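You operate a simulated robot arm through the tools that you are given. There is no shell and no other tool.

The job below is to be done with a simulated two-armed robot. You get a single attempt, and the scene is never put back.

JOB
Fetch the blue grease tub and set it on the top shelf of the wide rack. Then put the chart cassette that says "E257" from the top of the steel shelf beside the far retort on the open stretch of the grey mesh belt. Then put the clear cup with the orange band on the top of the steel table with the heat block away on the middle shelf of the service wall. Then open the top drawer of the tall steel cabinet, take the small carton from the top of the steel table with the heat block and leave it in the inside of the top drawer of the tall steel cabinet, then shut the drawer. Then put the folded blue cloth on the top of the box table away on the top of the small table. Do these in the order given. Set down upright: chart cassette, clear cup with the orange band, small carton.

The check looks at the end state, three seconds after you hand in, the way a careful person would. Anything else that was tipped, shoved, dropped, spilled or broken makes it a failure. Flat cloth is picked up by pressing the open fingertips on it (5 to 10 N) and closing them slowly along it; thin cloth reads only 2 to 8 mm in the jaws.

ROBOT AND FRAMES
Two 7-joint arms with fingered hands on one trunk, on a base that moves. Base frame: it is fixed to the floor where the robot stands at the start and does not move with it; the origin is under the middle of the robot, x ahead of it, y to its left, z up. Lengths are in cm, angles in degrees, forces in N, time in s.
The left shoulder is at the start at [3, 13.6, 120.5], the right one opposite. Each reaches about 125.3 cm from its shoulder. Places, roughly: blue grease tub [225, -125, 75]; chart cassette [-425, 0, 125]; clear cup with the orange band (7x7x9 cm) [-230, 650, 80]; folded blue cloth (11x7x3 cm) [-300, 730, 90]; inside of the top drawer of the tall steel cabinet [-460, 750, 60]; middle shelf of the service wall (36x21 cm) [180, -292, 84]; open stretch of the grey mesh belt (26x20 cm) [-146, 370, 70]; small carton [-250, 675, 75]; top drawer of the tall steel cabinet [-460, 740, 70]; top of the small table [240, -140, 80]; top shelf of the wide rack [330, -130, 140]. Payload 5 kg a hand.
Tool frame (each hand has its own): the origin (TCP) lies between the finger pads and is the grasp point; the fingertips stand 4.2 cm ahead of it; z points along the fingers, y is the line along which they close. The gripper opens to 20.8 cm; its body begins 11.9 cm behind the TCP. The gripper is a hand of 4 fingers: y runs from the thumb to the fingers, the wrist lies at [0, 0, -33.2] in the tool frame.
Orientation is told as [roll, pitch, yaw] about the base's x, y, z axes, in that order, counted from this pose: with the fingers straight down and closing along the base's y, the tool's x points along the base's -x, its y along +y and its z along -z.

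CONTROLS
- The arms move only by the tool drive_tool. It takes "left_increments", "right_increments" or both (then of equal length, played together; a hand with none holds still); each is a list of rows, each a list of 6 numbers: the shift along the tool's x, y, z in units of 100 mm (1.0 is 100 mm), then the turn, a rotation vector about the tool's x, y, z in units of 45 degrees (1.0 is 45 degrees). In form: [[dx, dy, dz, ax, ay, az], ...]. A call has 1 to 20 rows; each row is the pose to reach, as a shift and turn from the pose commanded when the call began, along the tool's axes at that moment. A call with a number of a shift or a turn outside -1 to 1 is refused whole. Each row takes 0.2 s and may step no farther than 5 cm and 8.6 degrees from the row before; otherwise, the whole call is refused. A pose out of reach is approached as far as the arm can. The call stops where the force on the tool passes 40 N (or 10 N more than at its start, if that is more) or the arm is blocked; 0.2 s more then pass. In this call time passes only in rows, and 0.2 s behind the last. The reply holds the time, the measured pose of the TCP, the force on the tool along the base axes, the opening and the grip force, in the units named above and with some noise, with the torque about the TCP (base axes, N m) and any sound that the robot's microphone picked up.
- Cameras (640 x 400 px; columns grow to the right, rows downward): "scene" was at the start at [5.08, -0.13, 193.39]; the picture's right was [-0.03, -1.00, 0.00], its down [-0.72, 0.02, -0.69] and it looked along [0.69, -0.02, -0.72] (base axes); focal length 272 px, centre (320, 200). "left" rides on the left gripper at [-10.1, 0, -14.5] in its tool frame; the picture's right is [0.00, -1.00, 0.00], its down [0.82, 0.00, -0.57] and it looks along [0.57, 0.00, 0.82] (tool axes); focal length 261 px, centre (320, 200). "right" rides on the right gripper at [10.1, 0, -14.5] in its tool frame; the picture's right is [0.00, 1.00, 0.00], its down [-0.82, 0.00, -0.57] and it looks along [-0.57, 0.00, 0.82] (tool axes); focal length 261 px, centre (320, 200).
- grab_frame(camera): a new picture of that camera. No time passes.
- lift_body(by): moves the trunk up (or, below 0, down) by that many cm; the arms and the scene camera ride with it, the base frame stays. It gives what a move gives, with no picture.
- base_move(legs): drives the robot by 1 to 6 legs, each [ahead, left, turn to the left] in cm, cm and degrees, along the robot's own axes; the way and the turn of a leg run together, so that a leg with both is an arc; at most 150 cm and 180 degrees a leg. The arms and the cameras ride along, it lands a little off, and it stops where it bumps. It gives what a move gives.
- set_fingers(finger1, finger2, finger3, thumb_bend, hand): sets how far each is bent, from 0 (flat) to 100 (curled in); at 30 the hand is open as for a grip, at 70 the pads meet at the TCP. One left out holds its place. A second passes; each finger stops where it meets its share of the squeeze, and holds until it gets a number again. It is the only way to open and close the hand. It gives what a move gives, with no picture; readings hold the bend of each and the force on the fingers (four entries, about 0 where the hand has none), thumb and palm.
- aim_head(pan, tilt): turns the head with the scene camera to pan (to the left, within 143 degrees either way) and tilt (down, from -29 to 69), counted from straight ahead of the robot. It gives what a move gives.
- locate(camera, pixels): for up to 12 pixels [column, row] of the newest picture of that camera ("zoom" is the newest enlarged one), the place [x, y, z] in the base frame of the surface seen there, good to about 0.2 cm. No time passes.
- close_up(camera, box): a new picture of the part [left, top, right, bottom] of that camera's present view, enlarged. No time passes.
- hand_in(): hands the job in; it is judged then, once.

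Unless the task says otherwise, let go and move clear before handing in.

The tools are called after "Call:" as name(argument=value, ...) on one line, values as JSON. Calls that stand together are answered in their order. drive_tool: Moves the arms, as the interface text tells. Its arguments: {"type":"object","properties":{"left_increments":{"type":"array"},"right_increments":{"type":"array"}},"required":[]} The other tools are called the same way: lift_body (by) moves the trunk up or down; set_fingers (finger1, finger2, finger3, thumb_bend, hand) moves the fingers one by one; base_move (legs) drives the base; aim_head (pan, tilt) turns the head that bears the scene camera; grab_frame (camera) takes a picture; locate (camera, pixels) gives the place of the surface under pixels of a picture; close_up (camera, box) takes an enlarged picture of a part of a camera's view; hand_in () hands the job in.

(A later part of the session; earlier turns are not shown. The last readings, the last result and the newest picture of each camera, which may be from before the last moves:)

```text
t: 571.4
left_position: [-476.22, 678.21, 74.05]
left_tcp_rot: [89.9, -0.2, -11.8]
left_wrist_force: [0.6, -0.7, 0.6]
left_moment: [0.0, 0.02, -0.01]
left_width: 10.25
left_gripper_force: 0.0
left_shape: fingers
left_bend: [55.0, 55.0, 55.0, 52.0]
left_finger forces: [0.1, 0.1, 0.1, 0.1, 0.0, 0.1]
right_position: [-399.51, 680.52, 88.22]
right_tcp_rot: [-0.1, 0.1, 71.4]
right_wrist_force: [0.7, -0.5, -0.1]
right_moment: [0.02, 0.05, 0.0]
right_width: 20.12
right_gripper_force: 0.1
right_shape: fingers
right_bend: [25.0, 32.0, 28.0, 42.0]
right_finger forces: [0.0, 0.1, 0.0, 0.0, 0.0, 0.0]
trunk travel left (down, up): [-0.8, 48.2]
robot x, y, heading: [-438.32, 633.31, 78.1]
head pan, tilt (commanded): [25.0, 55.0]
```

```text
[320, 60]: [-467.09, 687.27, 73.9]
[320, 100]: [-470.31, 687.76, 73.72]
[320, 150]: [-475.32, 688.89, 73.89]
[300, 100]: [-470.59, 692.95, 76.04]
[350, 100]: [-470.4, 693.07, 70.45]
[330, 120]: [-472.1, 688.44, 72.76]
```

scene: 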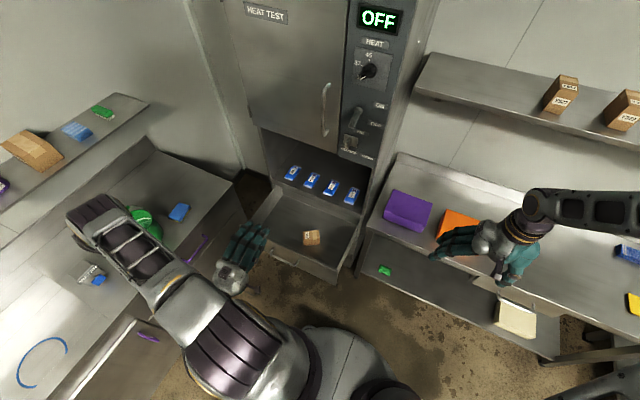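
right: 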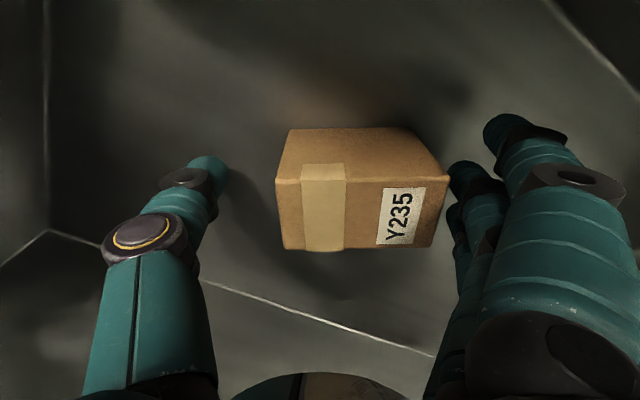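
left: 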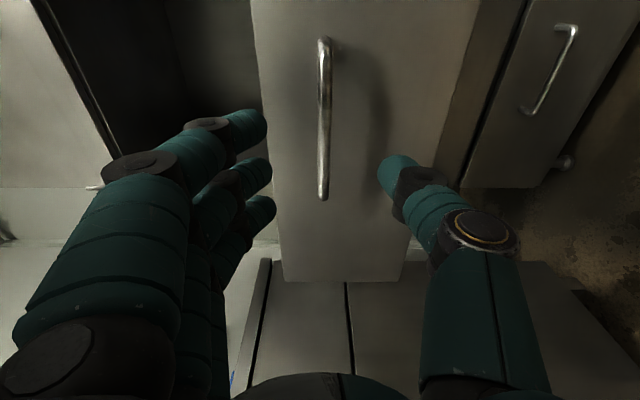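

Bar at y≈688.2 centred between fingers and thumb; panel at y≈693. I narrow the fingers to ~6 cm so tips meet the panel just above and below the bar, then push.

Call:
set_fingers(hand="left", finger1=62, finger2=62, finger3=62, thumb_bend=61)

Call:
drive_tool(left_increments=[[0, 0, 0.3, 0, 0, 0], [0, 0, 0.6, 0, 0, 0], [0, 0, 0.9, 0, 0, 0]])

Call:
grab_frame(camera="left")

```text
t: 572.4
left_position: [-476.16, 678.12, 73.89]
left_tcp_rot: [89.9, -0.2, -11.7]
left_wrist_force: [0.2, -0.6, 0.4]
left_moment: [0.0, 0.02, 0.01]
left_width: 6.51
left_gripper_force: 0.0
left_shape: fingers
left_bend: [62.0, 62.0, 62.0, 61.0]
left_finger forces: [0.1, 0.0, 0.0, 0.0, 0.0, 0.0]
right_position: [-399.57, 680.67, 88.23]
right_tcp_rot: [-0.2, 0.0, 71.4]
right_wrist_force: [-0.8, 0.0, 0.4]
right_moment: [0.04, 0.01, -0.02]
right_width: 20.12
right_gripper_force: 0.1
right_shape: fingers
right_bend: [25.0, 32.0, 28.0, 42.0]
right_finger forces: [0.1, 0.0, 0.0, 0.1, 0.0, 0.1]
trunk travel left (down, up): [-0.8, 48.2]
robot x, y, heading: [-438.53, 633.32, 77.9]
head pan, tilt (commanded): [25.0, 55.0]
```

```text
t: 573.2
left_position: [-474.25, 686.86, 73.86]
left_tcp_rot: [89.8, -0.2, -11.7]
left_wrist_force: [0.7, 0.1, 0.5]
left_moment: [-0.03, 0.0, -0.02]
left_width: 6.47
left_gripper_force: 0.1
left_shape: fingers
left_bend: [62.0, 62.0, 62.0, 61.0]
left_finger forces: [0.0, 0.0, 0.0, 0.1, 0.0, 0.0]
right_position: [-399.43, 680.65, 88.19]
right_tcp_rot: [0.0, 0.0, 71.4]
right_wrist_force: [-0.3, 0.0, -0.7]
right_moment: [-0.03, 0.01, 0.02]
right_width: 20.12
right_gripper_force: 0.1
right_shape: fingers
right_bend: [25.0, 32.0, 28.0, 42.0]
right_finger forces: [0.0, 0.0, 0.0, 0.0, 0.0, 0.0]
trunk travel left (down, up): [-0.8, 48.2]
robot x, y, heading: [-438.88, 633.34, 78.0]
head pan, tilt (commanded): [25.0, 55.0]
```

```text
taken
```

left: 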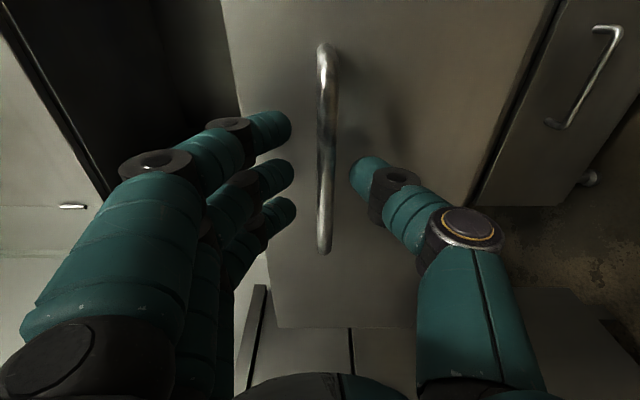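

Now push forward slowly.

Call:
drive_tool(left_increments=[[0, 0, 0.1, 0, 0, 0], [-0.005, 0, 0.2, 0, 0, 0], [-0.007, 0, 0.3, 0, 0, 0], [-0.01, 0, 0.4, 0, 0, 0], [-0.012, 0, 0.5, 0, 0, 0], [-0.014, 0, 0.6, 0, 0, 0], [-0.017, 0, 0.7, 0, 0, 0], [-0.02, 0, 0.8, 0, 0, 0], [-0.022, 0, 0.9, 0, 0, 0], [-0.024, 0, 1.0, 0, 0, 0]])

Call:
grab_frame(camera="left")

Call:
grab_frame(camera="scene")

```text
t: 575.4
left_position: [-472.12, 696.86, 73.92]
left_tcp_rot: [89.8, -0.2, -11.7]
left_wrist_force: [-0.5, 0.1, -0.5]
left_moment: [-0.02, 0.05, 0.02]
left_width: 6.44
left_gripper_force: 0.0
left_shape: fingers
left_bend: [62.0, 62.0, 62.0, 61.0]
left_finger forces: [0.1, 0.0, 0.0, 0.1, 0.0, 0.0]
right_position: [-399.56, 680.55, 88.29]
right_tcp_rot: [-0.1, 0.0, 71.3]
right_wrist_force: [0.4, 0.8, 0.2]
right_moment: [0.01, 0.02, 0.02]
right_width: 20.13
right_gripper_force: 0.0
right_shape: fingers
right_bend: [25.0, 32.0, 28.0, 42.0]
right_finger forces: [0.1, 0.0, 0.1, 0.0, 0.0, 0.1]
trunk travel left (down, up): [-0.8, 48.2]
robot x, y, heading: [-438.75, 633.19, 78.3]
head pan, tilt (commanded): [25.0, 55.0]
```

```text
taken
```

left: 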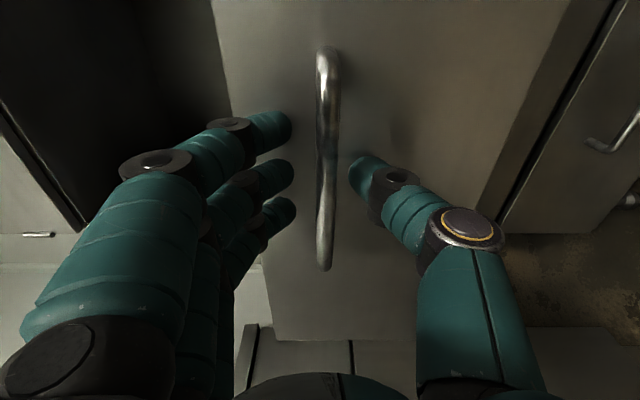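

```text
taken
```

scene: 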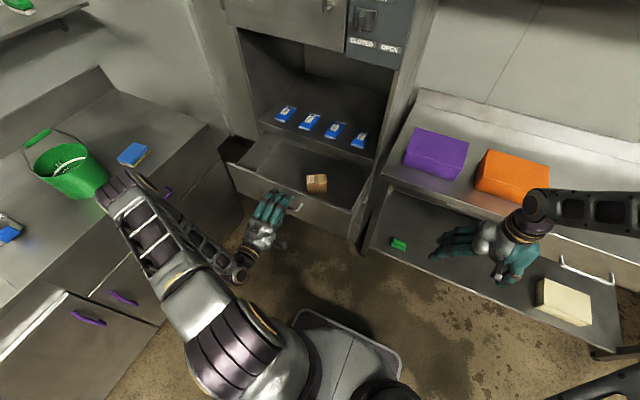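

The drawer is closing, carton steady inside. Push another 10 cm.

Call:
drive_tool(left_increments=[[0, 0, 0.1, 0, 0, 0], [-0.005, 0, 0.2, 0, 0, 0], [-0.007, 0, 0.3, 0, 0, 0], [-0.01, 0, 0.4, 0, 0, 0], [-0.012, 0, 0.5, 0, 0, 0], [-0.014, 0, 0.6, 0, 0, 0], [-0.017, 0, 0.7, 0, 0, 0], [-0.02, 0, 0.8, 0, 0, 0], [-0.022, 0, 0.9, 0, 0, 0], [-0.024, 0, 1.0, 0, 0, 0]])

Call:
grab_frame(camera="scene")

```text
t: 577.6
left_position: [-469.76, 706.65, 73.88]
left_tcp_rot: [89.9, -0.1, -11.7]
left_wrist_force: [0.1, 0.3, -0.1]
left_moment: [0.01, -0.01, 0.03]
left_width: 6.38
left_gripper_force: 0.0
left_shape: fingers
left_bend: [62.0, 62.0, 62.0, 61.0]
left_finger forces: [0.0, 0.0, 0.0, 0.0, 0.0, 0.0]
right_position: [-399.48, 680.62, 88.24]
right_tcp_rot: [-0.1, 0.0, 71.3]
right_wrist_force: [0.4, 0.3, 0.2]
right_moment: [-0.02, -0.02, 0.02]
right_width: 20.11
right_gripper_force: 0.1
right_shape: fingers
right_bend: [25.0, 32.0, 28.0, 42.0]
right_finger forces: [0.1, 0.0, 0.1, 0.0, 0.0, 0.1]
trunk travel left (down, up): [-0.8, 48.2]
robot x, y, heading: [-438.37, 633.47, 78.1]
head pan, tilt (commanded): [25.0, 55.0]
```

```text
taken
```

scene: 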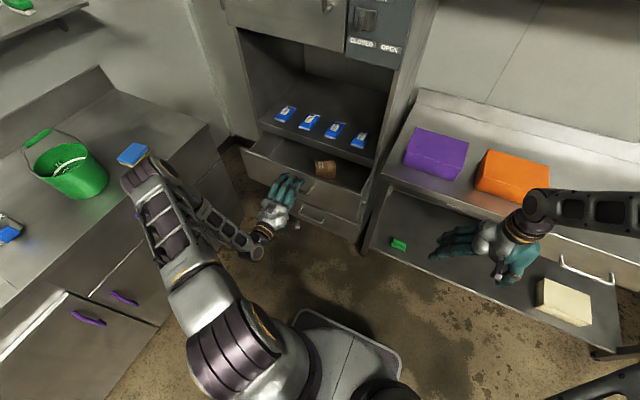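

Another ~10 cm, then press to fully close.

Call:
drive_tool(left_increments=[[0, 0, 0.1, 0, 0, 0], [-0.005, 0, 0.2, 0, 0, 0], [-0.007, 0, 0.3, 0, 0, 0], [-0.01, 0, 0.4, 0, 0, 0], [-0.012, 0, 0.5, 0, 0, 0], [-0.014, 0, 0.6, 0, 0, 0], [-0.017, 0, 0.7, 0, 0, 0], [-0.02, 0, 0.8, 0, 0, 0], [-0.022, 0, 0.9, 0, 0, 0], [-0.024, 0, 1.0, 0, 0, 0]])

Call:
drive_tool(left_increments=[[0, 0, 0.06, 0, 0, 0], [0, 0, 0.12, 0, 0, 0], [0, 0, 0.18, 0, 0, 0], [0, 0, 0.24, 0, 0, 0], [0, 0, 0.3, 0, 0, 0], [0, 0, 0.36, 0, 0, 0], [0, 0, 0.42, 0, 0, 0], [0, 0, 0.48, 0, 0, 0]])

Call:
grab_frame(camera="scene")

Call:
grab_frame(camera="left")

```text
t: 579.8
left_position: [-467.41, 716.25, 73.81]
left_tcp_rot: [89.9, -0.1, -11.8]
left_wrist_force: [-0.9, -0.2, -0.2]
left_moment: [0.05, -0.01, 0.01]
left_width: 6.4
left_gripper_force: 0.0
left_shape: fingers
left_bend: [62.0, 62.0, 62.0, 61.0]
left_finger forces: [0.0, 0.0, 0.0, 0.0, 0.0, 0.0]
right_position: [-399.54, 680.6, 88.32]
right_tcp_rot: [-0.1, -0.1, 71.3]
right_wrist_force: [-0.1, 0.5, -0.4]
right_moment: [0.02, 0.03, 0.0]
right_width: 20.13
right_gripper_force: 0.1
right_shape: fingers
right_bend: [25.0, 32.0, 28.0, 42.0]
right_finger forces: [0.0, 0.1, 0.1, 0.0, 0.0, 0.0]
trunk travel left (down, up): [-0.8, 48.2]
robot x, y, heading: [-438.3, 633.37, 78.3]
head pan, tilt (commanded): [25.0, 55.0]
```

```text
t: 581.5
left_position: [-466.8, 719.98, 73.51]
left_tcp_rot: [89.5, -0.2, -11.6]
left_wrist_force: [-2.8, -18.8, 5.2]
left_moment: [0.81, -0.32, -0.89]
left_width: 6.59
left_gripper_force: 9.1
left_shape: fingers
left_bend: [60.0, 62.0, 62.0, 61.0]
left_finger forces: [17.4, 0.0, 0.0, 0.0, 1.8, 0.0]
right_position: [-399.6, 680.55, 88.18]
right_tcp_rot: [-0.1, 0.0, 71.4]
right_wrist_force: [-0.1, 0.3, -0.1]
right_moment: [-0.07, 0.01, -0.02]
right_width: 20.13
right_gripper_force: 0.0
right_shape: fingers
right_bend: [25.0, 32.0, 28.0, 42.0]
right_finger forces: [0.0, 0.0, 0.0, 0.0, 0.1, 0.1]
trunk travel left (down, up): [-0.8, 48.2]
robot x, y, heading: [-438.56, 633.34, 78.0]
head pan, tilt (commanded): [25.0, 55.0]
stopped in row 8 (left hand): the force on the tool passed its limit at 48 N (the readings are from after the stop); the commanded pose is now the measured one
```

```text
taken
```

scene: 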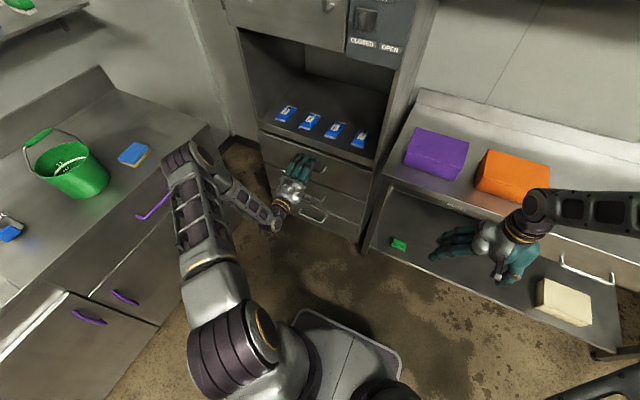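

```text
taken
```

left: 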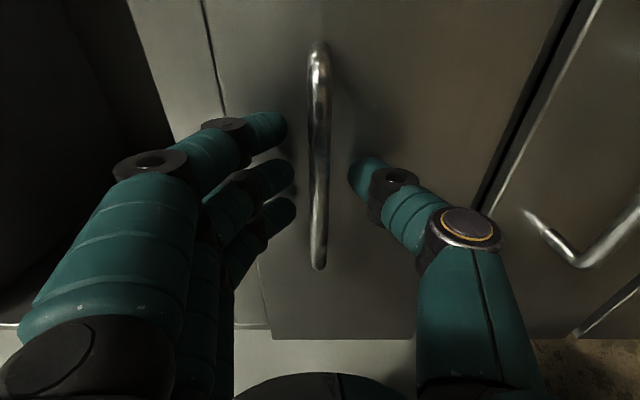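

The drawer hit its closed stop. I retract straight back and verify the closed position.

Call:
drive_tool(left_increments=[[0, 0, -0.1, 0, 0, 0], [0, 0, -0.4, 0, 0, 0], [0, 0, -0.7, 0, 0, 0], [0, 0, -1.0, 0, 0, 0]])

Call:
drive_tool(left_increments=[[0, 0, -0.4, 0, 0, 0], [0, 0, -0.8, 0, 0, 0], [0, 0, -1.0, 0, 0, 0]])

Call:
grab_frame(camera="left")

Call:
locate(camera="left", pixels=[[322, 60], [322, 100], [322, 150], [300, 100], [350, 100], [285, 60], [420, 60], [285, 160], [405, 160]])

Call:
close_up(camera="scene", box=[220, 80, 420, 260])

```text
t: 582.5
left_position: [-468.7, 710.37, 73.57]
left_tcp_rot: [89.6, -0.2, -11.7]
left_wrist_force: [0.2, -0.2, 0.3]
left_moment: [-0.03, 0.03, 0.02]
left_width: 6.38
left_gripper_force: 0.0
left_shape: fingers
left_bend: [62.0, 62.0, 62.0, 61.0]
left_finger forces: [0.0, 0.1, 0.0, 0.1, 0.0, 0.0]
right_position: [-399.55, 680.61, 88.31]
right_tcp_rot: [-0.1, 0.0, 71.3]
right_wrist_force: [-0.4, 0.2, 0.4]
right_moment: [0.0, -0.02, -0.01]
right_width: 20.13
right_gripper_force: 0.0
right_shape: fingers
right_bend: [25.0, 32.0, 28.0, 42.0]
right_finger forces: [0.0, 0.0, 0.0, 0.0, 0.1, 0.1]
trunk travel left (down, up): [-0.8, 48.2]
robot x, y, heading: [-438.34, 633.41, 78.1]
head pan, tilt (commanded): [25.0, 55.0]
```

```text
t: 583.3
left_position: [-470.94, 700.57, 73.62]
left_tcp_rot: [89.6, -0.1, -11.7]
left_wrist_force: [0.6, 0.3, -0.9]
left_moment: [-0.04, -0.01, 0.04]
left_width: 6.39
left_gripper_force: 0.0
left_shape: fingers
left_bend: [62.0, 62.0, 62.0, 61.0]
left_finger forces: [0.1, 0.0, 0.1, 0.1, 0.0, 0.0]
right_position: [-399.49, 680.57, 88.32]
right_tcp_rot: [-0.1, 0.1, 71.4]
right_wrist_force: [0.3, -0.8, -0.2]
right_moment: [0.0, 0.0, 0.02]
right_width: 20.13
right_gripper_force: 0.1
right_shape: fingers
right_bend: [25.0, 32.0, 28.0, 42.0]
right_finger forces: [0.0, 0.0, 0.0, 0.0, 0.1, 0.0]
trunk travel left (down, up): [-0.8, 48.2]
robot x, y, heading: [-438.73, 633.46, 78.1]
head pan, tilt (commanded): [25.0, 55.0]
```

```text
taken
```

left: 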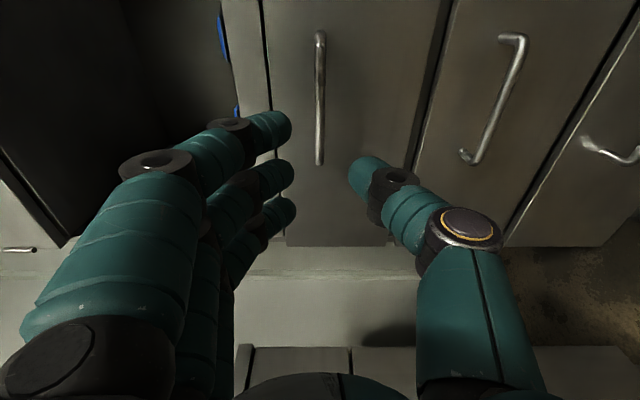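

```text
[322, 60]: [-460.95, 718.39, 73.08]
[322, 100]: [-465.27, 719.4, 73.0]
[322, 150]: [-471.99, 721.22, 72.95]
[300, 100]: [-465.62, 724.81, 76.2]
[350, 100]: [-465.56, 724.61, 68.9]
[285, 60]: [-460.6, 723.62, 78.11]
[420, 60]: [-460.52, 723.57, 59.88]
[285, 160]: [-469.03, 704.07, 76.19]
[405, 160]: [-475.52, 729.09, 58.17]
```

```text
2.22 times, centred on (320, 170) of scene
```

zoom: 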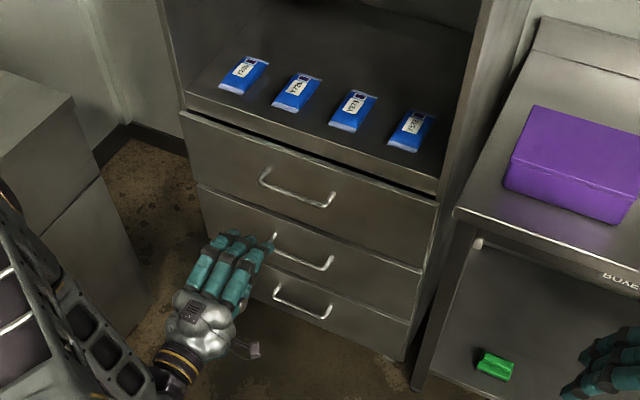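

The drawer is fully shut (bar back at y≈719.4). Next the cloth. I raise the trunk and return the left hand to its downward posture.

Call:
lift_body(by=40)

Call:
drive_tool(left_increments=[[0, 0, 0, 0, 0, -0.167], [0, 0, 0, 0, 0, -0.333], [0, 0, 0, 0, 0, -0.5], [0, 0, 0, 0, 0, -0.667], [0, 0, 0, 0, 0, -0.833], [0, 0, 0, 0, 0, -1.0]])

Call:
drive_tool(left_increments=[[0, 0, 0, 0, 0, -0.167], [0, 0, 0, 0, 0, -0.333], [0, 0, 0, 0, 0, -0.5], [0, 0, 0, 0, 0, -0.667], [0, 0, 0, 0, 0, -0.833], [0, 0, 0, 0, 0, -1.0]])

Call:
drive_tool(left_increments=[[0, 0, 0, 0, 0.167, 0], [0, 0, 0, 0, 0.333, 0], [0, 0, 0, 0, 0.5, 0], [0, 0, 0, 0, 0.667, 0], [0, 0, 0, 0, 0.833, 0], [0, 0, 0, 0, 1.0, 0]])

Call:
drive_tool(left_increments=[[0, 0, 0, 0, 0.167, 0], [0, 0, 0, 0, 0.333, 0], [0, 0, 0, 0, 0.5, 0], [0, 0, 0, 0, 0.667, 0], [0, 0, 0, 0, 0.833, 0], [0, 0, 0, 0, 1.0, 0]])

Call:
grab_frame(camera="scene")

```text
t: 587.2
left_position: [-470.9, 700.59, 113.69]
left_tcp_rot: [89.6, -0.1, -11.8]
left_wrist_force: [1.4, 0.0, -0.4]
left_moment: [0.0, 0.06, -0.02]
left_width: 6.38
left_gripper_force: 0.1
left_shape: fingers
left_bend: [62.0, 62.0, 62.0, 61.0]
left_finger forces: [0.0, 0.0, 0.1, 0.0, 0.0, 0.0]
right_position: [-399.56, 680.74, 128.27]
right_tcp_rot: [-0.1, 0.0, 71.5]
right_wrist_force: [-0.8, -0.6, 0.2]
right_moment: [-0.02, 0.02, -0.01]
right_width: 20.13
right_gripper_force: 0.0
right_shape: fingers
right_bend: [25.0, 32.0, 28.0, 42.0]
right_finger forces: [0.0, 0.0, 0.1, 0.0, 0.0, 0.0]
trunk travel left (down, up): [-40.8, 8.2]
robot x, y, heading: [-438.69, 633.01, 78.3]
head pan, tilt (commanded): [25.0, 55.0]
```

```text
t: 588.6
left_position: [-470.95, 700.63, 113.46]
left_tcp_rot: [89.5, -45.3, -11.2]
left_wrist_force: [-0.3, -0.6, 0.0]
left_moment: [0.02, 0.0, 0.0]
left_width: 6.39
left_gripper_force: 0.1
left_shape: fingers
left_bend: [62.0, 62.0, 62.0, 61.0]
left_finger forces: [0.0, 0.1, 0.0, 0.1, 0.0, 0.1]
right_position: [-399.52, 680.52, 128.19]
right_tcp_rot: [-0.1, 0.0, 71.4]
right_wrist_force: [-0.1, -0.5, -0.2]
right_moment: [0.02, -0.06, 0.04]
right_width: 20.11
right_gripper_force: 0.0
right_shape: fingers
right_bend: [25.0, 32.0, 28.0, 42.0]
right_finger forces: [0.0, 0.1, 0.0, 0.0, 0.1, 0.1]
trunk travel left (down, up): [-40.8, 8.2]
robot x, y, heading: [-438.4, 633.25, 78.0]
head pan, tilt (commanded): [25.0, 55.0]
```

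```text
t: 590.0
left_position: [-470.97, 700.64, 113.5]
left_tcp_rot: [-35.1, -89.5, 113.2]
left_wrist_force: [-1.0, 0.0, -0.1]
left_moment: [-0.04, -0.03, -0.01]
left_width: 6.42
left_gripper_force: 0.1
left_shape: fingers
left_bend: [62.0, 62.0, 62.0, 61.0]
left_finger forces: [0.0, 0.0, 0.0, 0.1, 0.1, 0.0]
right_position: [-399.7, 680.65, 128.22]
right_tcp_rot: [-0.1, 0.0, 71.4]
right_wrist_force: [-0.3, 0.1, 0.8]
right_moment: [0.02, -0.02, 0.04]
right_width: 20.15
right_gripper_force: 0.1
right_shape: fingers
right_bend: [25.0, 32.0, 28.0, 42.0]
right_finger forces: [0.0, 0.1, 0.0, 0.0, 0.0, 0.0]
trunk travel left (down, up): [-40.8, 8.2]
robot x, y, heading: [-438.78, 633.43, 78.1]
head pan, tilt (commanded): [25.0, 55.0]
```

```text
t: 591.4
left_position: [-470.75, 700.53, 113.57]
left_tcp_rot: [-0.1, -44.5, 78.4]
left_wrist_force: [0.3, 0.5, -0.3]
left_moment: [0.05, 0.03, 0.04]
left_width: 6.41
left_gripper_force: 0.1
left_shape: fingers
left_bend: [62.0, 62.0, 62.0, 61.0]
left_finger forces: [0.0, 0.0, 0.1, 0.1, 0.1, 0.1]
right_position: [-399.52, 680.63, 128.22]
right_tcp_rot: [0.0, 0.1, 71.4]
right_wrist_force: [0.6, 0.0, 0.9]
right_moment: [-0.01, 0.1, -0.01]
right_width: 20.16
right_gripper_force: 0.0
right_shape: fingers
right_bend: [25.0, 32.0, 28.0, 42.0]
right_finger forces: [0.1, 0.1, 0.0, 0.1, 0.1, 0.1]
trunk travel left (down, up): [-40.8, 8.2]
robot x, y, heading: [-438.26, 633.65, 78.2]
head pan, tilt (commanded): [25.0, 55.0]
```

```text
t: 592.8
left_position: [-470.78, 700.79, 113.76]
left_tcp_rot: [-0.1, 0.6, 78.4]
left_wrist_force: [-0.4, 0.9, 0.1]
left_moment: [-0.12, 0.09, 0.0]
left_width: 6.4
left_gripper_force: 0.1
left_shape: fingers
left_bend: [62.0, 62.0, 62.0, 61.0]
left_finger forces: [0.0, 0.0, 0.0, 0.1, 0.1, 0.0]
right_position: [-399.51, 680.78, 128.19]
right_tcp_rot: [-0.2, 0.0, 71.4]
right_wrist_force: [0.6, 1.0, 0.5]
right_moment: [-0.06, 0.02, 0.01]
right_width: 20.14
right_gripper_force: 0.1
right_shape: fingers
right_bend: [25.0, 32.0, 28.0, 42.0]
right_finger forces: [0.0, 0.0, 0.0, 0.1, 0.1, 0.0]
trunk travel left (down, up): [-40.8, 8.2]
robot x, y, heading: [-438.23, 632.83, 77.8]
head pan, tilt (commanded): [25.0, 55.0]
```

```text
taken
```

scene: 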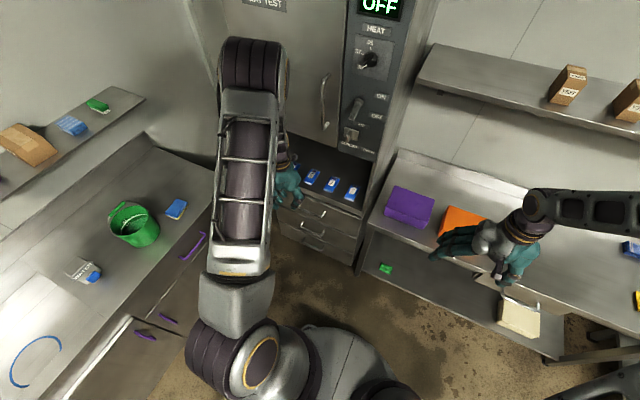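

Left hand is back in the downward posture. I retract it and move right toward the cloth.

Call:
drive_tool(left_increments=[[0.33, 0, 0, 0, 0, 0], [0.66, 0, 0, 0, 0, 0], [1.0, 0, 0, 0, 0, 0]])

Call:
drive_tool(left_increments=[[0.33, 0, 0, 0, 0, 0], [0.66, 0, 0, 0, 0, 0], [1.0, 0, 0, 0, 0, 0]])

Call:
drive_tool(left_increments=[[0.3, 0, -0.2, 0, 0, 0], [0.6, 0, -0.4, 0, 0, 0], [0.8, 0, -0.6, 0, 0, 0]])

Call:
base_move(legs=[[2, -50, 0], [4, -42, 0], [0, 0, 8]])

Call:
aim_head(pan=-15, tilt=50)

Call:
grab_frame(camera="scene")

```text
t: 593.6
left_position: [-472.91, 690.8, 113.87]
left_tcp_rot: [-0.2, 0.4, 78.3]
left_wrist_force: [0.2, -1.1, -0.4]
left_moment: [0.09, -0.01, 0.0]
left_width: 6.39
left_gripper_force: 0.1
left_shape: fingers
left_bend: [62.0, 62.0, 62.0, 61.0]
left_finger forces: [0.0, 0.0, 0.0, 0.1, 0.0, 0.1]
right_position: [-399.6, 680.45, 128.4]
right_tcp_rot: [-0.1, -0.2, 71.3]
right_wrist_force: [-1.2, -0.3, 1.3]
right_moment: [0.11, -0.07, -0.03]
right_width: 20.12
right_gripper_force: 0.0
right_shape: fingers
right_bend: [25.0, 32.0, 28.0, 42.0]
right_finger forces: [0.0, 0.1, 0.1, 0.1, 0.0, 0.1]
trunk travel left (down, up): [-40.8, 8.2]
robot x, y, heading: [-438.56, 633.43, 78.1]
head pan, tilt (commanded): [25.0, 55.0]
```

```text
t: 594.4
left_position: [-474.83, 681.18, 113.79]
left_tcp_rot: [-0.2, 0.4, 78.2]
left_wrist_force: [-0.5, -0.3, 0.0]
left_moment: [-0.01, -0.02, 0.01]
left_width: 6.39
left_gripper_force: 0.1
left_shape: fingers
left_bend: [62.0, 62.0, 62.0, 61.0]
left_finger forces: [0.1, 0.0, 0.0, 0.0, 0.0, 0.1]
right_position: [-399.59, 680.51, 128.18]
right_tcp_rot: [-0.1, 0.0, 71.3]
right_wrist_force: [-0.1, -0.6, -0.2]
right_moment: [0.03, -0.02, 0.01]
right_width: 20.1
right_gripper_force: 0.0
right_shape: fingers
right_bend: [25.0, 32.0, 28.0, 42.0]
right_finger forces: [0.1, 0.0, 0.1, 0.1, 0.0, 0.0]
trunk travel left (down, up): [-40.8, 8.2]
robot x, y, heading: [-438.47, 633.49, 78.2]
head pan, tilt (commanded): [25.0, 55.0]
```

```text
t: 595.2
left_position: [-476.38, 673.26, 119.79]
left_tcp_rot: [-0.1, 0.4, 78.2]
left_wrist_force: [0.9, -0.8, -0.6]
left_moment: [0.05, -0.02, 0.01]
left_width: 6.37
left_gripper_force: 0.1
left_shape: fingers
left_bend: [62.0, 62.0, 62.0, 61.0]
left_finger forces: [0.0, 0.1, 0.0, 0.1, 0.1, 0.0]
right_position: [-399.54, 680.52, 128.27]
right_tcp_rot: [-0.2, -0.1, 71.4]
right_wrist_force: [0.3, -1.2, -0.4]
right_moment: [0.07, 0.04, -0.03]
right_width: 20.13
right_gripper_force: 0.1
right_shape: fingers
right_bend: [25.0, 32.0, 28.0, 42.0]
right_finger forces: [0.0, 0.0, 0.1, 0.0, 0.1, 0.1]
trunk travel left (down, up): [-40.8, 8.2]
robot x, y, heading: [-438.37, 633.5, 77.9]
head pan, tilt (commanded): [25.0, 55.0]
```

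```text
t: 600.9
left_position: [-391.33, 654.62, 119.66]
left_tcp_rot: [-0.2, 0.5, 85.4]
left_wrist_force: [0.3, 0.7, -0.9]
left_moment: [0.01, -0.04, 0.0]
left_width: 6.41
left_gripper_force: 0.1
left_shape: fingers
left_bend: [62.0, 62.0, 62.0, 61.0]
left_finger forces: [0.0, 0.1, 0.1, 0.0, 0.1, 0.0]
right_position: [-315.86, 671.53, 128.24]
right_tcp_rot: [-0.1, 0.1, 78.5]
right_wrist_force: [0.2, -0.1, 0.3]
right_moment: [-0.01, 0.01, -0.01]
right_width: 20.11
right_gripper_force: 0.1
right_shape: fingers
right_bend: [25.0, 32.0, 28.0, 42.0]
right_finger forces: [0.0, 0.1, 0.1, 0.0, 0.1, 0.0]
trunk travel left (down, up): [-40.8, 8.2]
robot x, y, heading: [-348.8, 619.05, 85.5]
head pan, tilt (commanded): [25.0, 55.0]
```

```text
t: 601.9
left_position: [-391.24, 654.79, 119.68]
left_tcp_rot: [-0.2, 0.4, 85.4]
left_wrist_force: [0.1, 0.0, -0.2]
left_moment: [0.01, -0.02, -0.04]
left_width: 6.41
left_gripper_force: 0.1
left_shape: fingers
left_bend: [62.0, 62.0, 62.0, 61.0]
left_finger forces: [0.1, 0.1, 0.0, 0.1, 0.1, 0.0]
right_position: [-315.88, 671.51, 128.22]
right_tcp_rot: [-0.1, 0.1, 78.4]
right_wrist_force: [-0.2, 0.3, -0.1]
right_moment: [0.04, 0.0, 0.02]
right_width: 20.14
right_gripper_force: 0.0
right_shape: fingers
right_bend: [25.0, 32.0, 28.0, 42.0]
right_finger forces: [0.0, 0.0, 0.0, 0.0, 0.0, 0.0]
trunk travel left (down, up): [-40.8, 8.2]
robot x, y, heading: [-348.31, 619.73, 85.3]
head pan, tilt (commanded): [-15.0, 50.0]
```

```text
taken
```

scene: 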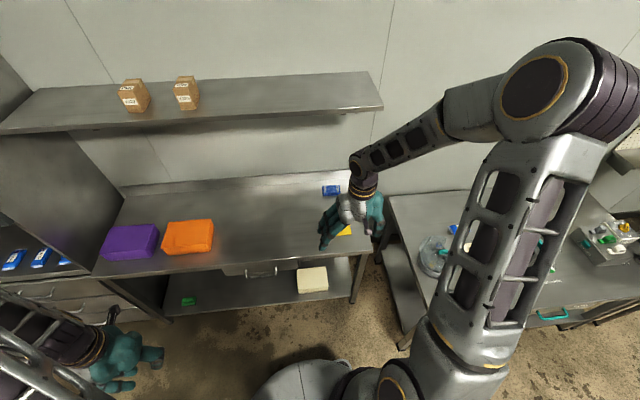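

The blue cloth is at (331,190), near the table's back, with a wall shelf above. I zoom and locate these.

Call:
close_up(camera="scene", box=[300, 170, 380, 250])

Call:
locate(camera="scene", pixels=[[325, 188], [340, 188], [331, 195], [331, 183], [345, 232], [380, 100], [380, 110], [300, 120], [300, 112], [370, 175], [370, 255], [290, 255]])

Call:
grab_frame(camera="right")

```text
5.00 times, centred on (340, 210) of scene
```

zoom: 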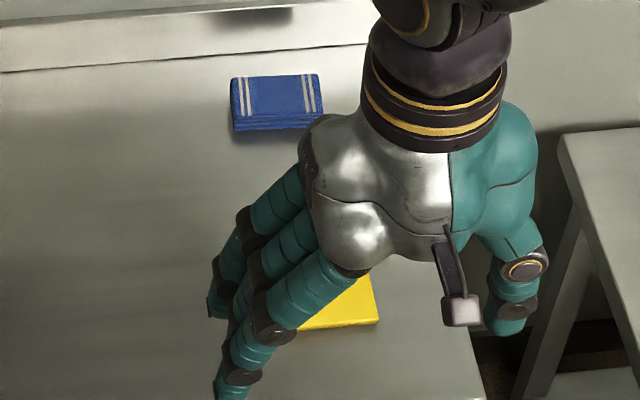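

```text
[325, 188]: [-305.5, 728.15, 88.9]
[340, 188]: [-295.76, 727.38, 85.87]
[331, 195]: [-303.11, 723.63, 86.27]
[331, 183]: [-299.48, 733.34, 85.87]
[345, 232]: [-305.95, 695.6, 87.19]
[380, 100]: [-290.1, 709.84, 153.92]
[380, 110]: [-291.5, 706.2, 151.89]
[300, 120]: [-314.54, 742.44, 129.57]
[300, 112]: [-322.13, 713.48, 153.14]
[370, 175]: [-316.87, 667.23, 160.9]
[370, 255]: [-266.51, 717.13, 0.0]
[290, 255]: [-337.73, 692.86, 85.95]
```

```text
taken
```

right: 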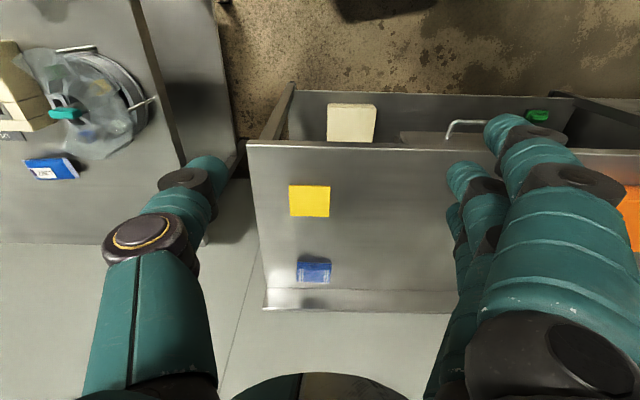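

The wall shelf (z≈152, front y≈706–713) overhangs the cloth (y≈728), so I must reach in below it with a flat arm. I zoom on the cloth.

Call:
close_up(camera="right", box=[270, 240, 360, 310])

Call:
locate(camera="zoom", pixels=[[205, 155], [430, 160], [195, 255], [430, 255], [320, 180], [320, 240], [205, 210], [430, 215], [320, 320], [100, 200], [550, 200], [310, 130]])

```text
5.71 times, centred on (315, 275) of right
```

zoom: 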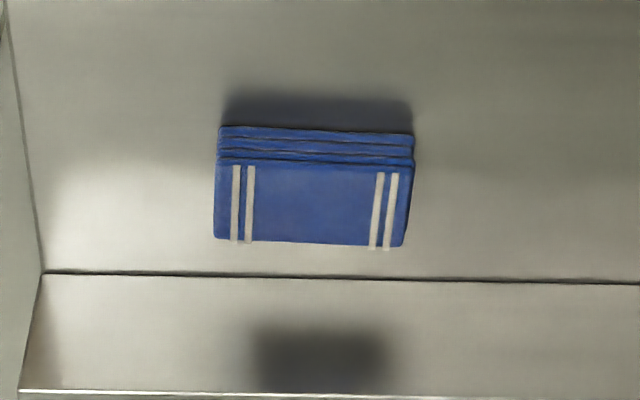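

```text
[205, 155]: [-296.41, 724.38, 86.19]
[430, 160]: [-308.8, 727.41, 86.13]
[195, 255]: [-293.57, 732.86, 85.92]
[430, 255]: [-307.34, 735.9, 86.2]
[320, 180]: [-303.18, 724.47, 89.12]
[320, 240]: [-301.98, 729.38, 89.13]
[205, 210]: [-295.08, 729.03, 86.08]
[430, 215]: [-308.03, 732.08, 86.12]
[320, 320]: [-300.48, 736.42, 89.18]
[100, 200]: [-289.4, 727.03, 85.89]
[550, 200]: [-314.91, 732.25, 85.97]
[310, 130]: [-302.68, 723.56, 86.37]
```

Cloth: 10.7×6.7 cm stack, top z≈89.1, table z=86, centre ≈(−302.3,726.5). I approach with the base, lower the trunk 25 cm, then reach in under the shelf.

Call:
base_move(legs=[[27, -9.2, 0]])

Call:
set_fingers(hand="right", finger1=45, finger2=45, finger3=45, thumb_bend=45)

Call:
lift_body(by=-25)

Call:
grab_frame(camera="right")

Call:
grab_frame(camera="scene")

```text
t: 603.9
left_position: [-379.9, 681.05, 119.77]
left_tcp_rot: [-0.2, 0.5, 85.4]
left_wrist_force: [-0.3, -0.7, -0.4]
left_moment: [0.0, -0.01, -0.02]
left_width: 6.39
left_gripper_force: 0.1
left_shape: fingers
left_bend: [62.0, 62.0, 62.0, 61.0]
left_finger forces: [0.1, 0.0, 0.0, 0.0, 0.0, 0.0]
right_position: [-304.41, 697.87, 128.24]
right_tcp_rot: [-0.1, 0.0, 78.6]
right_wrist_force: [-0.4, -0.1, -0.3]
right_moment: [-0.01, 0.01, 0.0]
right_width: 20.15
right_gripper_force: 0.0
right_shape: fingers
right_bend: [25.0, 32.0, 28.0, 42.0]
right_finger forces: [0.0, 0.1, 0.0, 0.1, 0.0, 0.0]
trunk travel left (down, up): [-40.8, 8.2]
robot x, y, heading: [-337.37, 646.35, 85.1]
head pan, tilt (commanded): [-15.0, 50.0]
```

```text
t: 604.9
left_position: [-379.9, 680.87, 119.68]
left_tcp_rot: [-0.1, 0.4, 85.3]
left_wrist_force: [-1.0, 0.0, 0.0]
left_moment: [0.01, -0.03, -0.02]
left_width: 6.4
left_gripper_force: 0.1
left_shape: fingers
left_bend: [62.0, 62.0, 62.0, 61.0]
left_finger forces: [0.0, 0.0, 0.0, 0.0, 0.1, 0.0]
right_position: [-304.44, 697.77, 128.25]
right_tcp_rot: [-0.2, -0.1, 78.6]
right_wrist_force: [0.4, -0.2, 0.0]
right_moment: [0.01, -0.05, 0.02]
right_width: 14.75
right_gripper_force: 0.0
right_shape: fingers
right_bend: [45.0, 45.0, 45.0, 45.0]
right_finger forces: [0.1, 0.0, 0.0, 0.0, 0.0, 0.0]
trunk travel left (down, up): [-40.8, 8.2]
robot x, y, heading: [-337.59, 646.13, 85.4]
head pan, tilt (commanded): [-15.0, 50.0]
```

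```text
t: 607.5
left_position: [-379.97, 681.14, 94.74]
left_tcp_rot: [-0.3, 0.4, 85.4]
left_wrist_force: [0.5, -0.1, 0.0]
left_moment: [0.04, 0.0, -0.01]
left_width: 6.39
left_gripper_force: 0.0
left_shape: fingers
left_bend: [62.0, 62.0, 62.0, 61.0]
left_finger forces: [0.1, 0.0, 0.0, 0.0, 0.0, 0.0]
right_position: [-304.48, 697.88, 103.24]
right_tcp_rot: [-0.1, 0.1, 78.6]
right_wrist_force: [-0.5, 0.4, -0.2]
right_moment: [0.01, -0.04, -0.01]
right_width: 14.77
right_gripper_force: 0.1
right_shape: fingers
right_bend: [45.0, 45.0, 45.0, 45.0]
right_finger forces: [0.1, 0.1, 0.0, 0.1, 0.0, 0.0]
trunk travel left (down, up): [-15.8, 33.2]
robot x, y, heading: [-337.16, 646.16, 85.3]
head pan, tilt (commanded): [-15.0, 50.0]
```

```text
taken
```

right: 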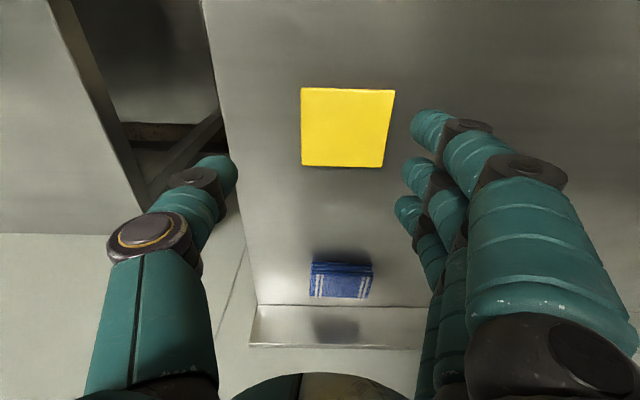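

```text
taken
```

scene: 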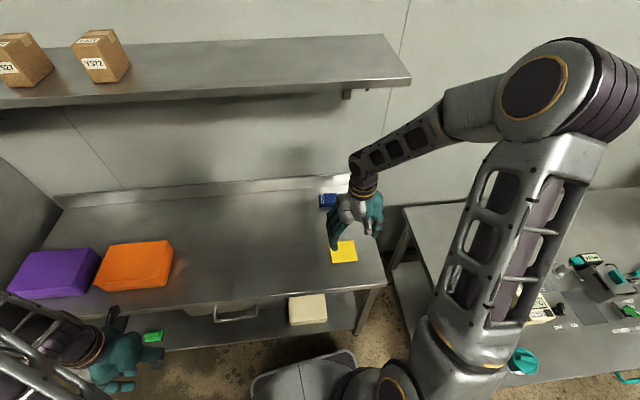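

I check the elbow height versus the shelf before reaching in.

Call:
locate(camera="scene", pixels=[[540, 90], [480, 105], [410, 130], [365, 165], [405, 75], [400, 85], [350, 95], [385, 38], [328, 199], [340, 255]])

Call:
close_up(camera="right", box=[290, 240, 390, 320])

Call:
locate(camera="zoom", pixels=[[150, 170], [390, 175], [150, 250], [385, 255], [270, 200], [270, 240], [270, 170], [270, 140]])

```text
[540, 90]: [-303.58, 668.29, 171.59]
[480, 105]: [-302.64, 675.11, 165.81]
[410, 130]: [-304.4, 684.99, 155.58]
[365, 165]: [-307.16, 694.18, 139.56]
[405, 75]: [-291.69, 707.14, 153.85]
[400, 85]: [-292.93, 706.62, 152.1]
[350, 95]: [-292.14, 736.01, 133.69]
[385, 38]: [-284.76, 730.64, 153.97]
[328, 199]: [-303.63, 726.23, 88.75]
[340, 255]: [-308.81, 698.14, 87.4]
```

```text
5.00 times, centred on (340, 280) of right
```

zoom: 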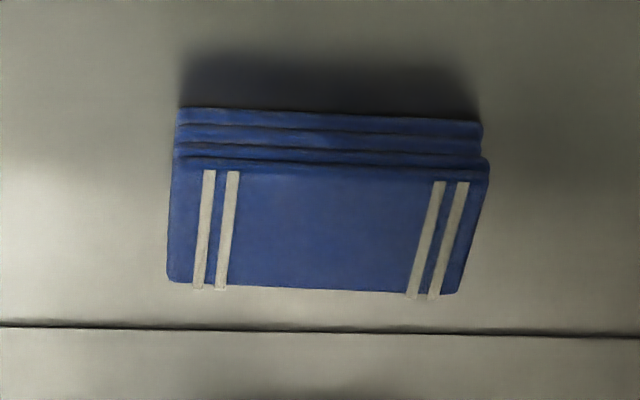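

```text
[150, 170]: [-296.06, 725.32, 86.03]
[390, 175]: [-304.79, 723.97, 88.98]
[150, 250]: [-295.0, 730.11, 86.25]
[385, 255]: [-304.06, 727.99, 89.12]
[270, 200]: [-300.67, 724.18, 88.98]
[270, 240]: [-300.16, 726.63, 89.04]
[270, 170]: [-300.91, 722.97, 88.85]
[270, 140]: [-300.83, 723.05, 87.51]
```

Forearm will flatten as it extends; estimated clearance under the shelf >10 cm. I lower 6 cm more and reach in three steps.

Call:
lift_body(by=-6)

Call:
drive_tool(right_increments=[[-0.31, 0.04, 0, 0, 0, 0], [-0.62, 0.08, 0, 0, 0, 0], [-0.93, 0.113, 0, 0, 0, 0]])

Call:
drive_tool(right_increments=[[-0.31, 0.04, 0, 0, 0, 0], [-0.62, 0.08, 0, 0, 0, 0], [-0.93, 0.113, 0, 0, 0, 0]])

Call:
grab_frame(camera="scene")

Call:
grab_frame(camera="right")

```text
t: 608.5
left_position: [-379.78, 680.97, 88.82]
left_tcp_rot: [-0.3, 0.4, 85.4]
left_wrist_force: [0.1, -0.3, 0.1]
left_moment: [0.02, 0.01, -0.01]
left_width: 6.38
left_gripper_force: 0.0
left_shape: fingers
left_bend: [62.0, 62.0, 62.0, 61.0]
left_finger forces: [0.0, 0.1, 0.0, 0.0, 0.0, 0.0]
right_position: [-304.47, 697.99, 97.33]
right_tcp_rot: [0.0, 0.0, 78.5]
right_wrist_force: [0.5, -0.2, -0.6]
right_moment: [0.02, -0.02, -0.03]
right_width: 14.75
right_gripper_force: 0.0
right_shape: fingers
right_bend: [45.0, 45.0, 45.0, 45.0]
right_finger forces: [0.0, 0.0, 0.0, 0.0, 0.1, 0.1]
trunk travel left (down, up): [-9.8, 39.2]
robot x, y, heading: [-336.74, 645.7, 85.2]
head pan, tilt (commanded): [-15.0, 50.0]
```

```text
t: 609.3
left_position: [-379.85, 681.11, 88.77]
left_tcp_rot: [-0.1, 0.5, 85.4]
left_wrist_force: [0.5, 0.9, 0.1]
left_moment: [-0.06, 0.03, 0.02]
left_width: 6.39
left_gripper_force: 0.0
left_shape: fingers
left_bend: [62.0, 62.0, 62.0, 61.0]
left_finger forces: [0.0, 0.0, 0.0, 0.1, 0.0, 0.1]
right_position: [-303.67, 707.23, 97.33]
right_tcp_rot: [-0.1, 0.0, 78.6]
right_wrist_force: [0.6, 0.0, 0.7]
right_moment: [-0.11, 0.08, -0.02]
right_width: 14.73
right_gripper_force: 0.0
right_shape: fingers
right_bend: [45.0, 45.0, 45.0, 45.0]
right_finger forces: [0.0, 0.0, 0.0, 0.0, 0.0, 0.1]
trunk travel left (down, up): [-9.8, 39.2]
robot x, y, heading: [-337.2, 646.13, 85.3]
head pan, tilt (commanded): [-15.0, 50.0]
```

```text
t: 610.1
left_position: [-379.84, 681.14, 88.8]
left_tcp_rot: [-0.2, 0.5, 85.4]
left_wrist_force: [0.2, 1.7, -0.5]
left_moment: [-0.12, 0.01, -0.02]
left_width: 6.38
left_gripper_force: 0.0
left_shape: fingers
left_bend: [62.0, 62.0, 62.0, 61.0]
left_finger forces: [0.0, 0.1, 0.1, 0.0, 0.1, 0.0]
right_position: [-303.0, 716.63, 97.26]
right_tcp_rot: [-0.1, 0.0, 78.5]
right_wrist_force: [0.4, 0.7, -0.5]
right_moment: [-0.16, 0.03, -0.02]
right_width: 14.76
right_gripper_force: 0.1
right_shape: fingers
right_bend: [45.0, 45.0, 45.0, 45.0]
right_finger forces: [0.0, 0.0, 0.0, 0.0, 0.0, 0.1]
trunk travel left (down, up): [-9.8, 39.2]
robot x, y, heading: [-337.11, 646.3, 85.2]
head pan, tilt (commanded): [-15.0, 50.0]
```

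```text
taken
```

scene: 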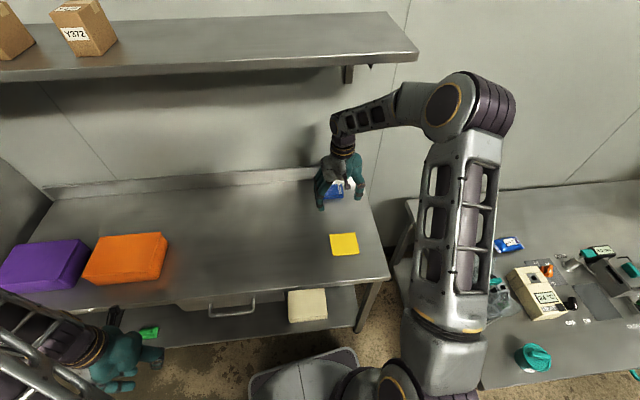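

```text
taken
```

right: 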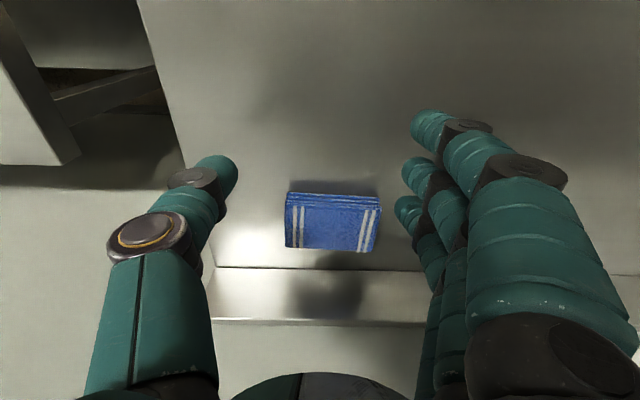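

Continue the last step to be above the cloth.

Call:
drive_tool(right_increments=[[-0.31, 0.04, 0, 0, 0, 0], [-0.62, 0.08, 0, 0, 0, 0], [-0.93, 0.113, 0, 0, 0, 0]])

Call:
grab_frame(camera="right")

Call:
grab_frame(camera="scene")

Call:
locate(camera="right", pixels=[[290, 125], [370, 130], [290, 165], [365, 170], [330, 145], [330, 110], [240, 150], [400, 180]])

```text
t: 610.9
left_position: [-379.92, 681.24, 88.73]
left_tcp_rot: [-0.3, 0.5, 85.3]
left_wrist_force: [-0.8, 0.4, -0.3]
left_moment: [-0.11, 0.01, 0.02]
left_width: 6.39
left_gripper_force: 0.1
left_shape: fingers
left_bend: [62.0, 62.0, 62.0, 61.0]
left_finger forces: [0.1, 0.0, 0.0, 0.1, 0.1, 0.1]
right_position: [-302.17, 725.9, 97.01]
right_tcp_rot: [-0.1, 0.0, 78.5]
right_wrist_force: [-0.3, 0.6, 0.1]
right_moment: [-0.15, 0.03, 0.02]
right_width: 14.73
right_gripper_force: 0.1
right_shape: fingers
right_bend: [45.0, 45.0, 45.0, 45.0]
right_finger forces: [0.1, 0.0, 0.0, 0.0, 0.0, 0.0]
trunk travel left (down, up): [-9.8, 39.2]
robot x, y, heading: [-337.2, 645.84, 85.4]
head pan, tilt (commanded): [-15.0, 50.0]
```

```text
taken
```

right: 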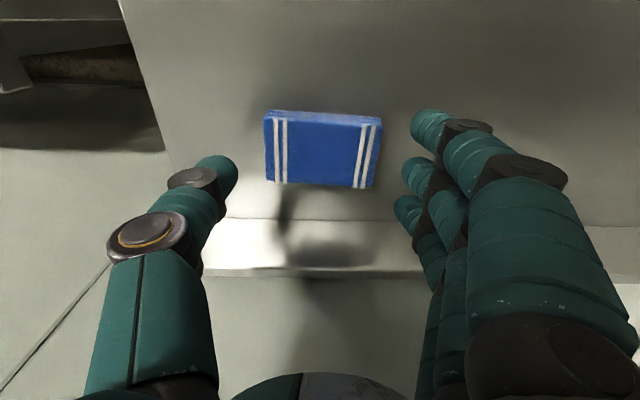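

```text
taken
```

scene: 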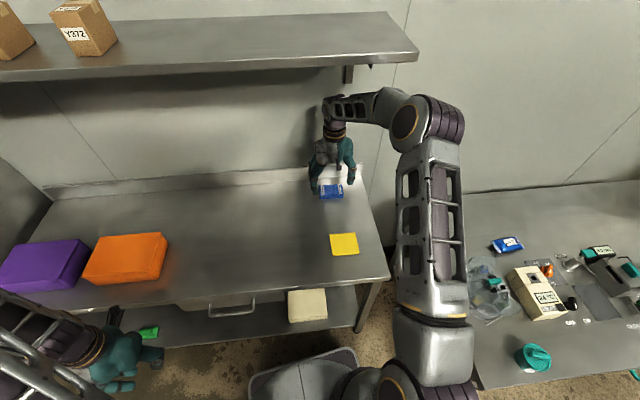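

```text
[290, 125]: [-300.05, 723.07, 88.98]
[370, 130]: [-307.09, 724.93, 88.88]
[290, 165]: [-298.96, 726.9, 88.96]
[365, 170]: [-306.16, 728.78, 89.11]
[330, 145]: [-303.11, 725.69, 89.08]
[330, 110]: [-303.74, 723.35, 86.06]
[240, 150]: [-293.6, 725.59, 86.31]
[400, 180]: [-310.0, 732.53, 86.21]
```

Centred within ~0.2 cm. I rotate the hand ~3.5° to match and lower 4.5 cm.

Call:
drive_tool(right_increments=[[0.01, 0.01, 0, 0, 0, 0.08]])

Call:
lift_body(by=-4)

Call:
grab_frame(camera="right")

Call:
close_up(camera="scene", box=[280, 60, 420, 220])

```text
t: 611.3
left_position: [-379.93, 680.95, 88.67]
left_tcp_rot: [-0.1, 0.6, 85.6]
left_wrist_force: [-0.4, 0.2, -0.6]
left_moment: [-0.02, -0.01, -0.01]
left_width: 6.43
left_gripper_force: 0.2
left_shape: fingers
left_bend: [62.0, 62.0, 62.0, 61.0]
left_finger forces: [0.1, 0.0, 0.1, 0.0, 0.0, 0.0]
right_position: [-302.32, 725.87, 97.13]
right_tcp_rot: [0.0, 0.1, 75.0]
right_wrist_force: [0.2, 0.4, -0.4]
right_moment: [-0.04, -0.05, -0.02]
right_width: 14.73
right_gripper_force: 0.2
right_shape: fingers
right_bend: [45.0, 45.0, 45.0, 45.0]
right_finger forces: [0.1, 0.0, 0.1, 0.0, 0.1, 0.1]
trunk travel left (down, up): [-9.8, 39.2]
robot x, y, heading: [-336.6, 646.06, 85.4]
head pan, tilt (commanded): [-15.0, 50.0]
```

```text
t: 612.1
left_position: [-379.78, 680.89, 84.76]
left_tcp_rot: [-0.1, 0.4, 85.4]
left_wrist_force: [-0.4, -0.5, -0.7]
left_moment: [0.02, -0.01, -0.01]
left_width: 6.38
left_gripper_force: 0.0
left_shape: fingers
left_bend: [62.0, 62.0, 62.0, 61.0]
left_finger forces: [0.0, 0.1, 0.0, 0.0, 0.0, 0.0]
right_position: [-302.38, 725.77, 93.32]
right_tcp_rot: [0.0, -0.1, 74.9]
right_wrist_force: [0.3, -0.3, -1.0]
right_moment: [0.01, 0.0, 0.0]
right_width: 14.77
right_gripper_force: 0.1
right_shape: fingers
right_bend: [45.0, 45.0, 45.0, 45.0]
right_finger forces: [0.0, 0.1, 0.0, 0.0, 0.0, 0.1]
trunk travel left (down, up): [-5.8, 43.2]
robot x, y, heading: [-337.09, 645.73, 85.3]
head pan, tilt (commanded): [-15.0, 50.0]
```

```text
taken
```

right: 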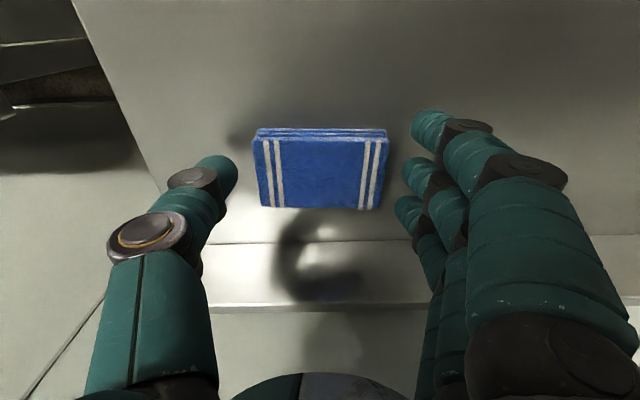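

```text
2.50 times, centred on (350, 140) of scene
```

zoom: 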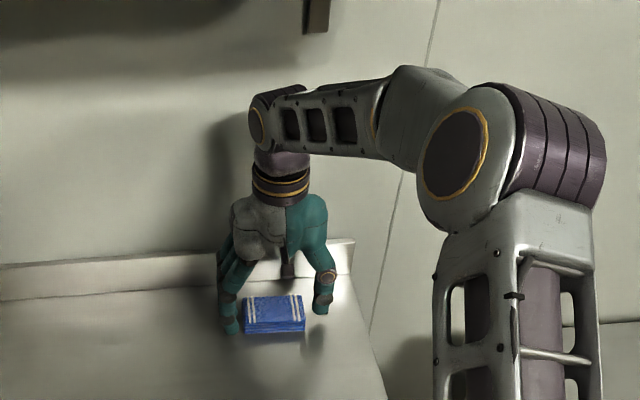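

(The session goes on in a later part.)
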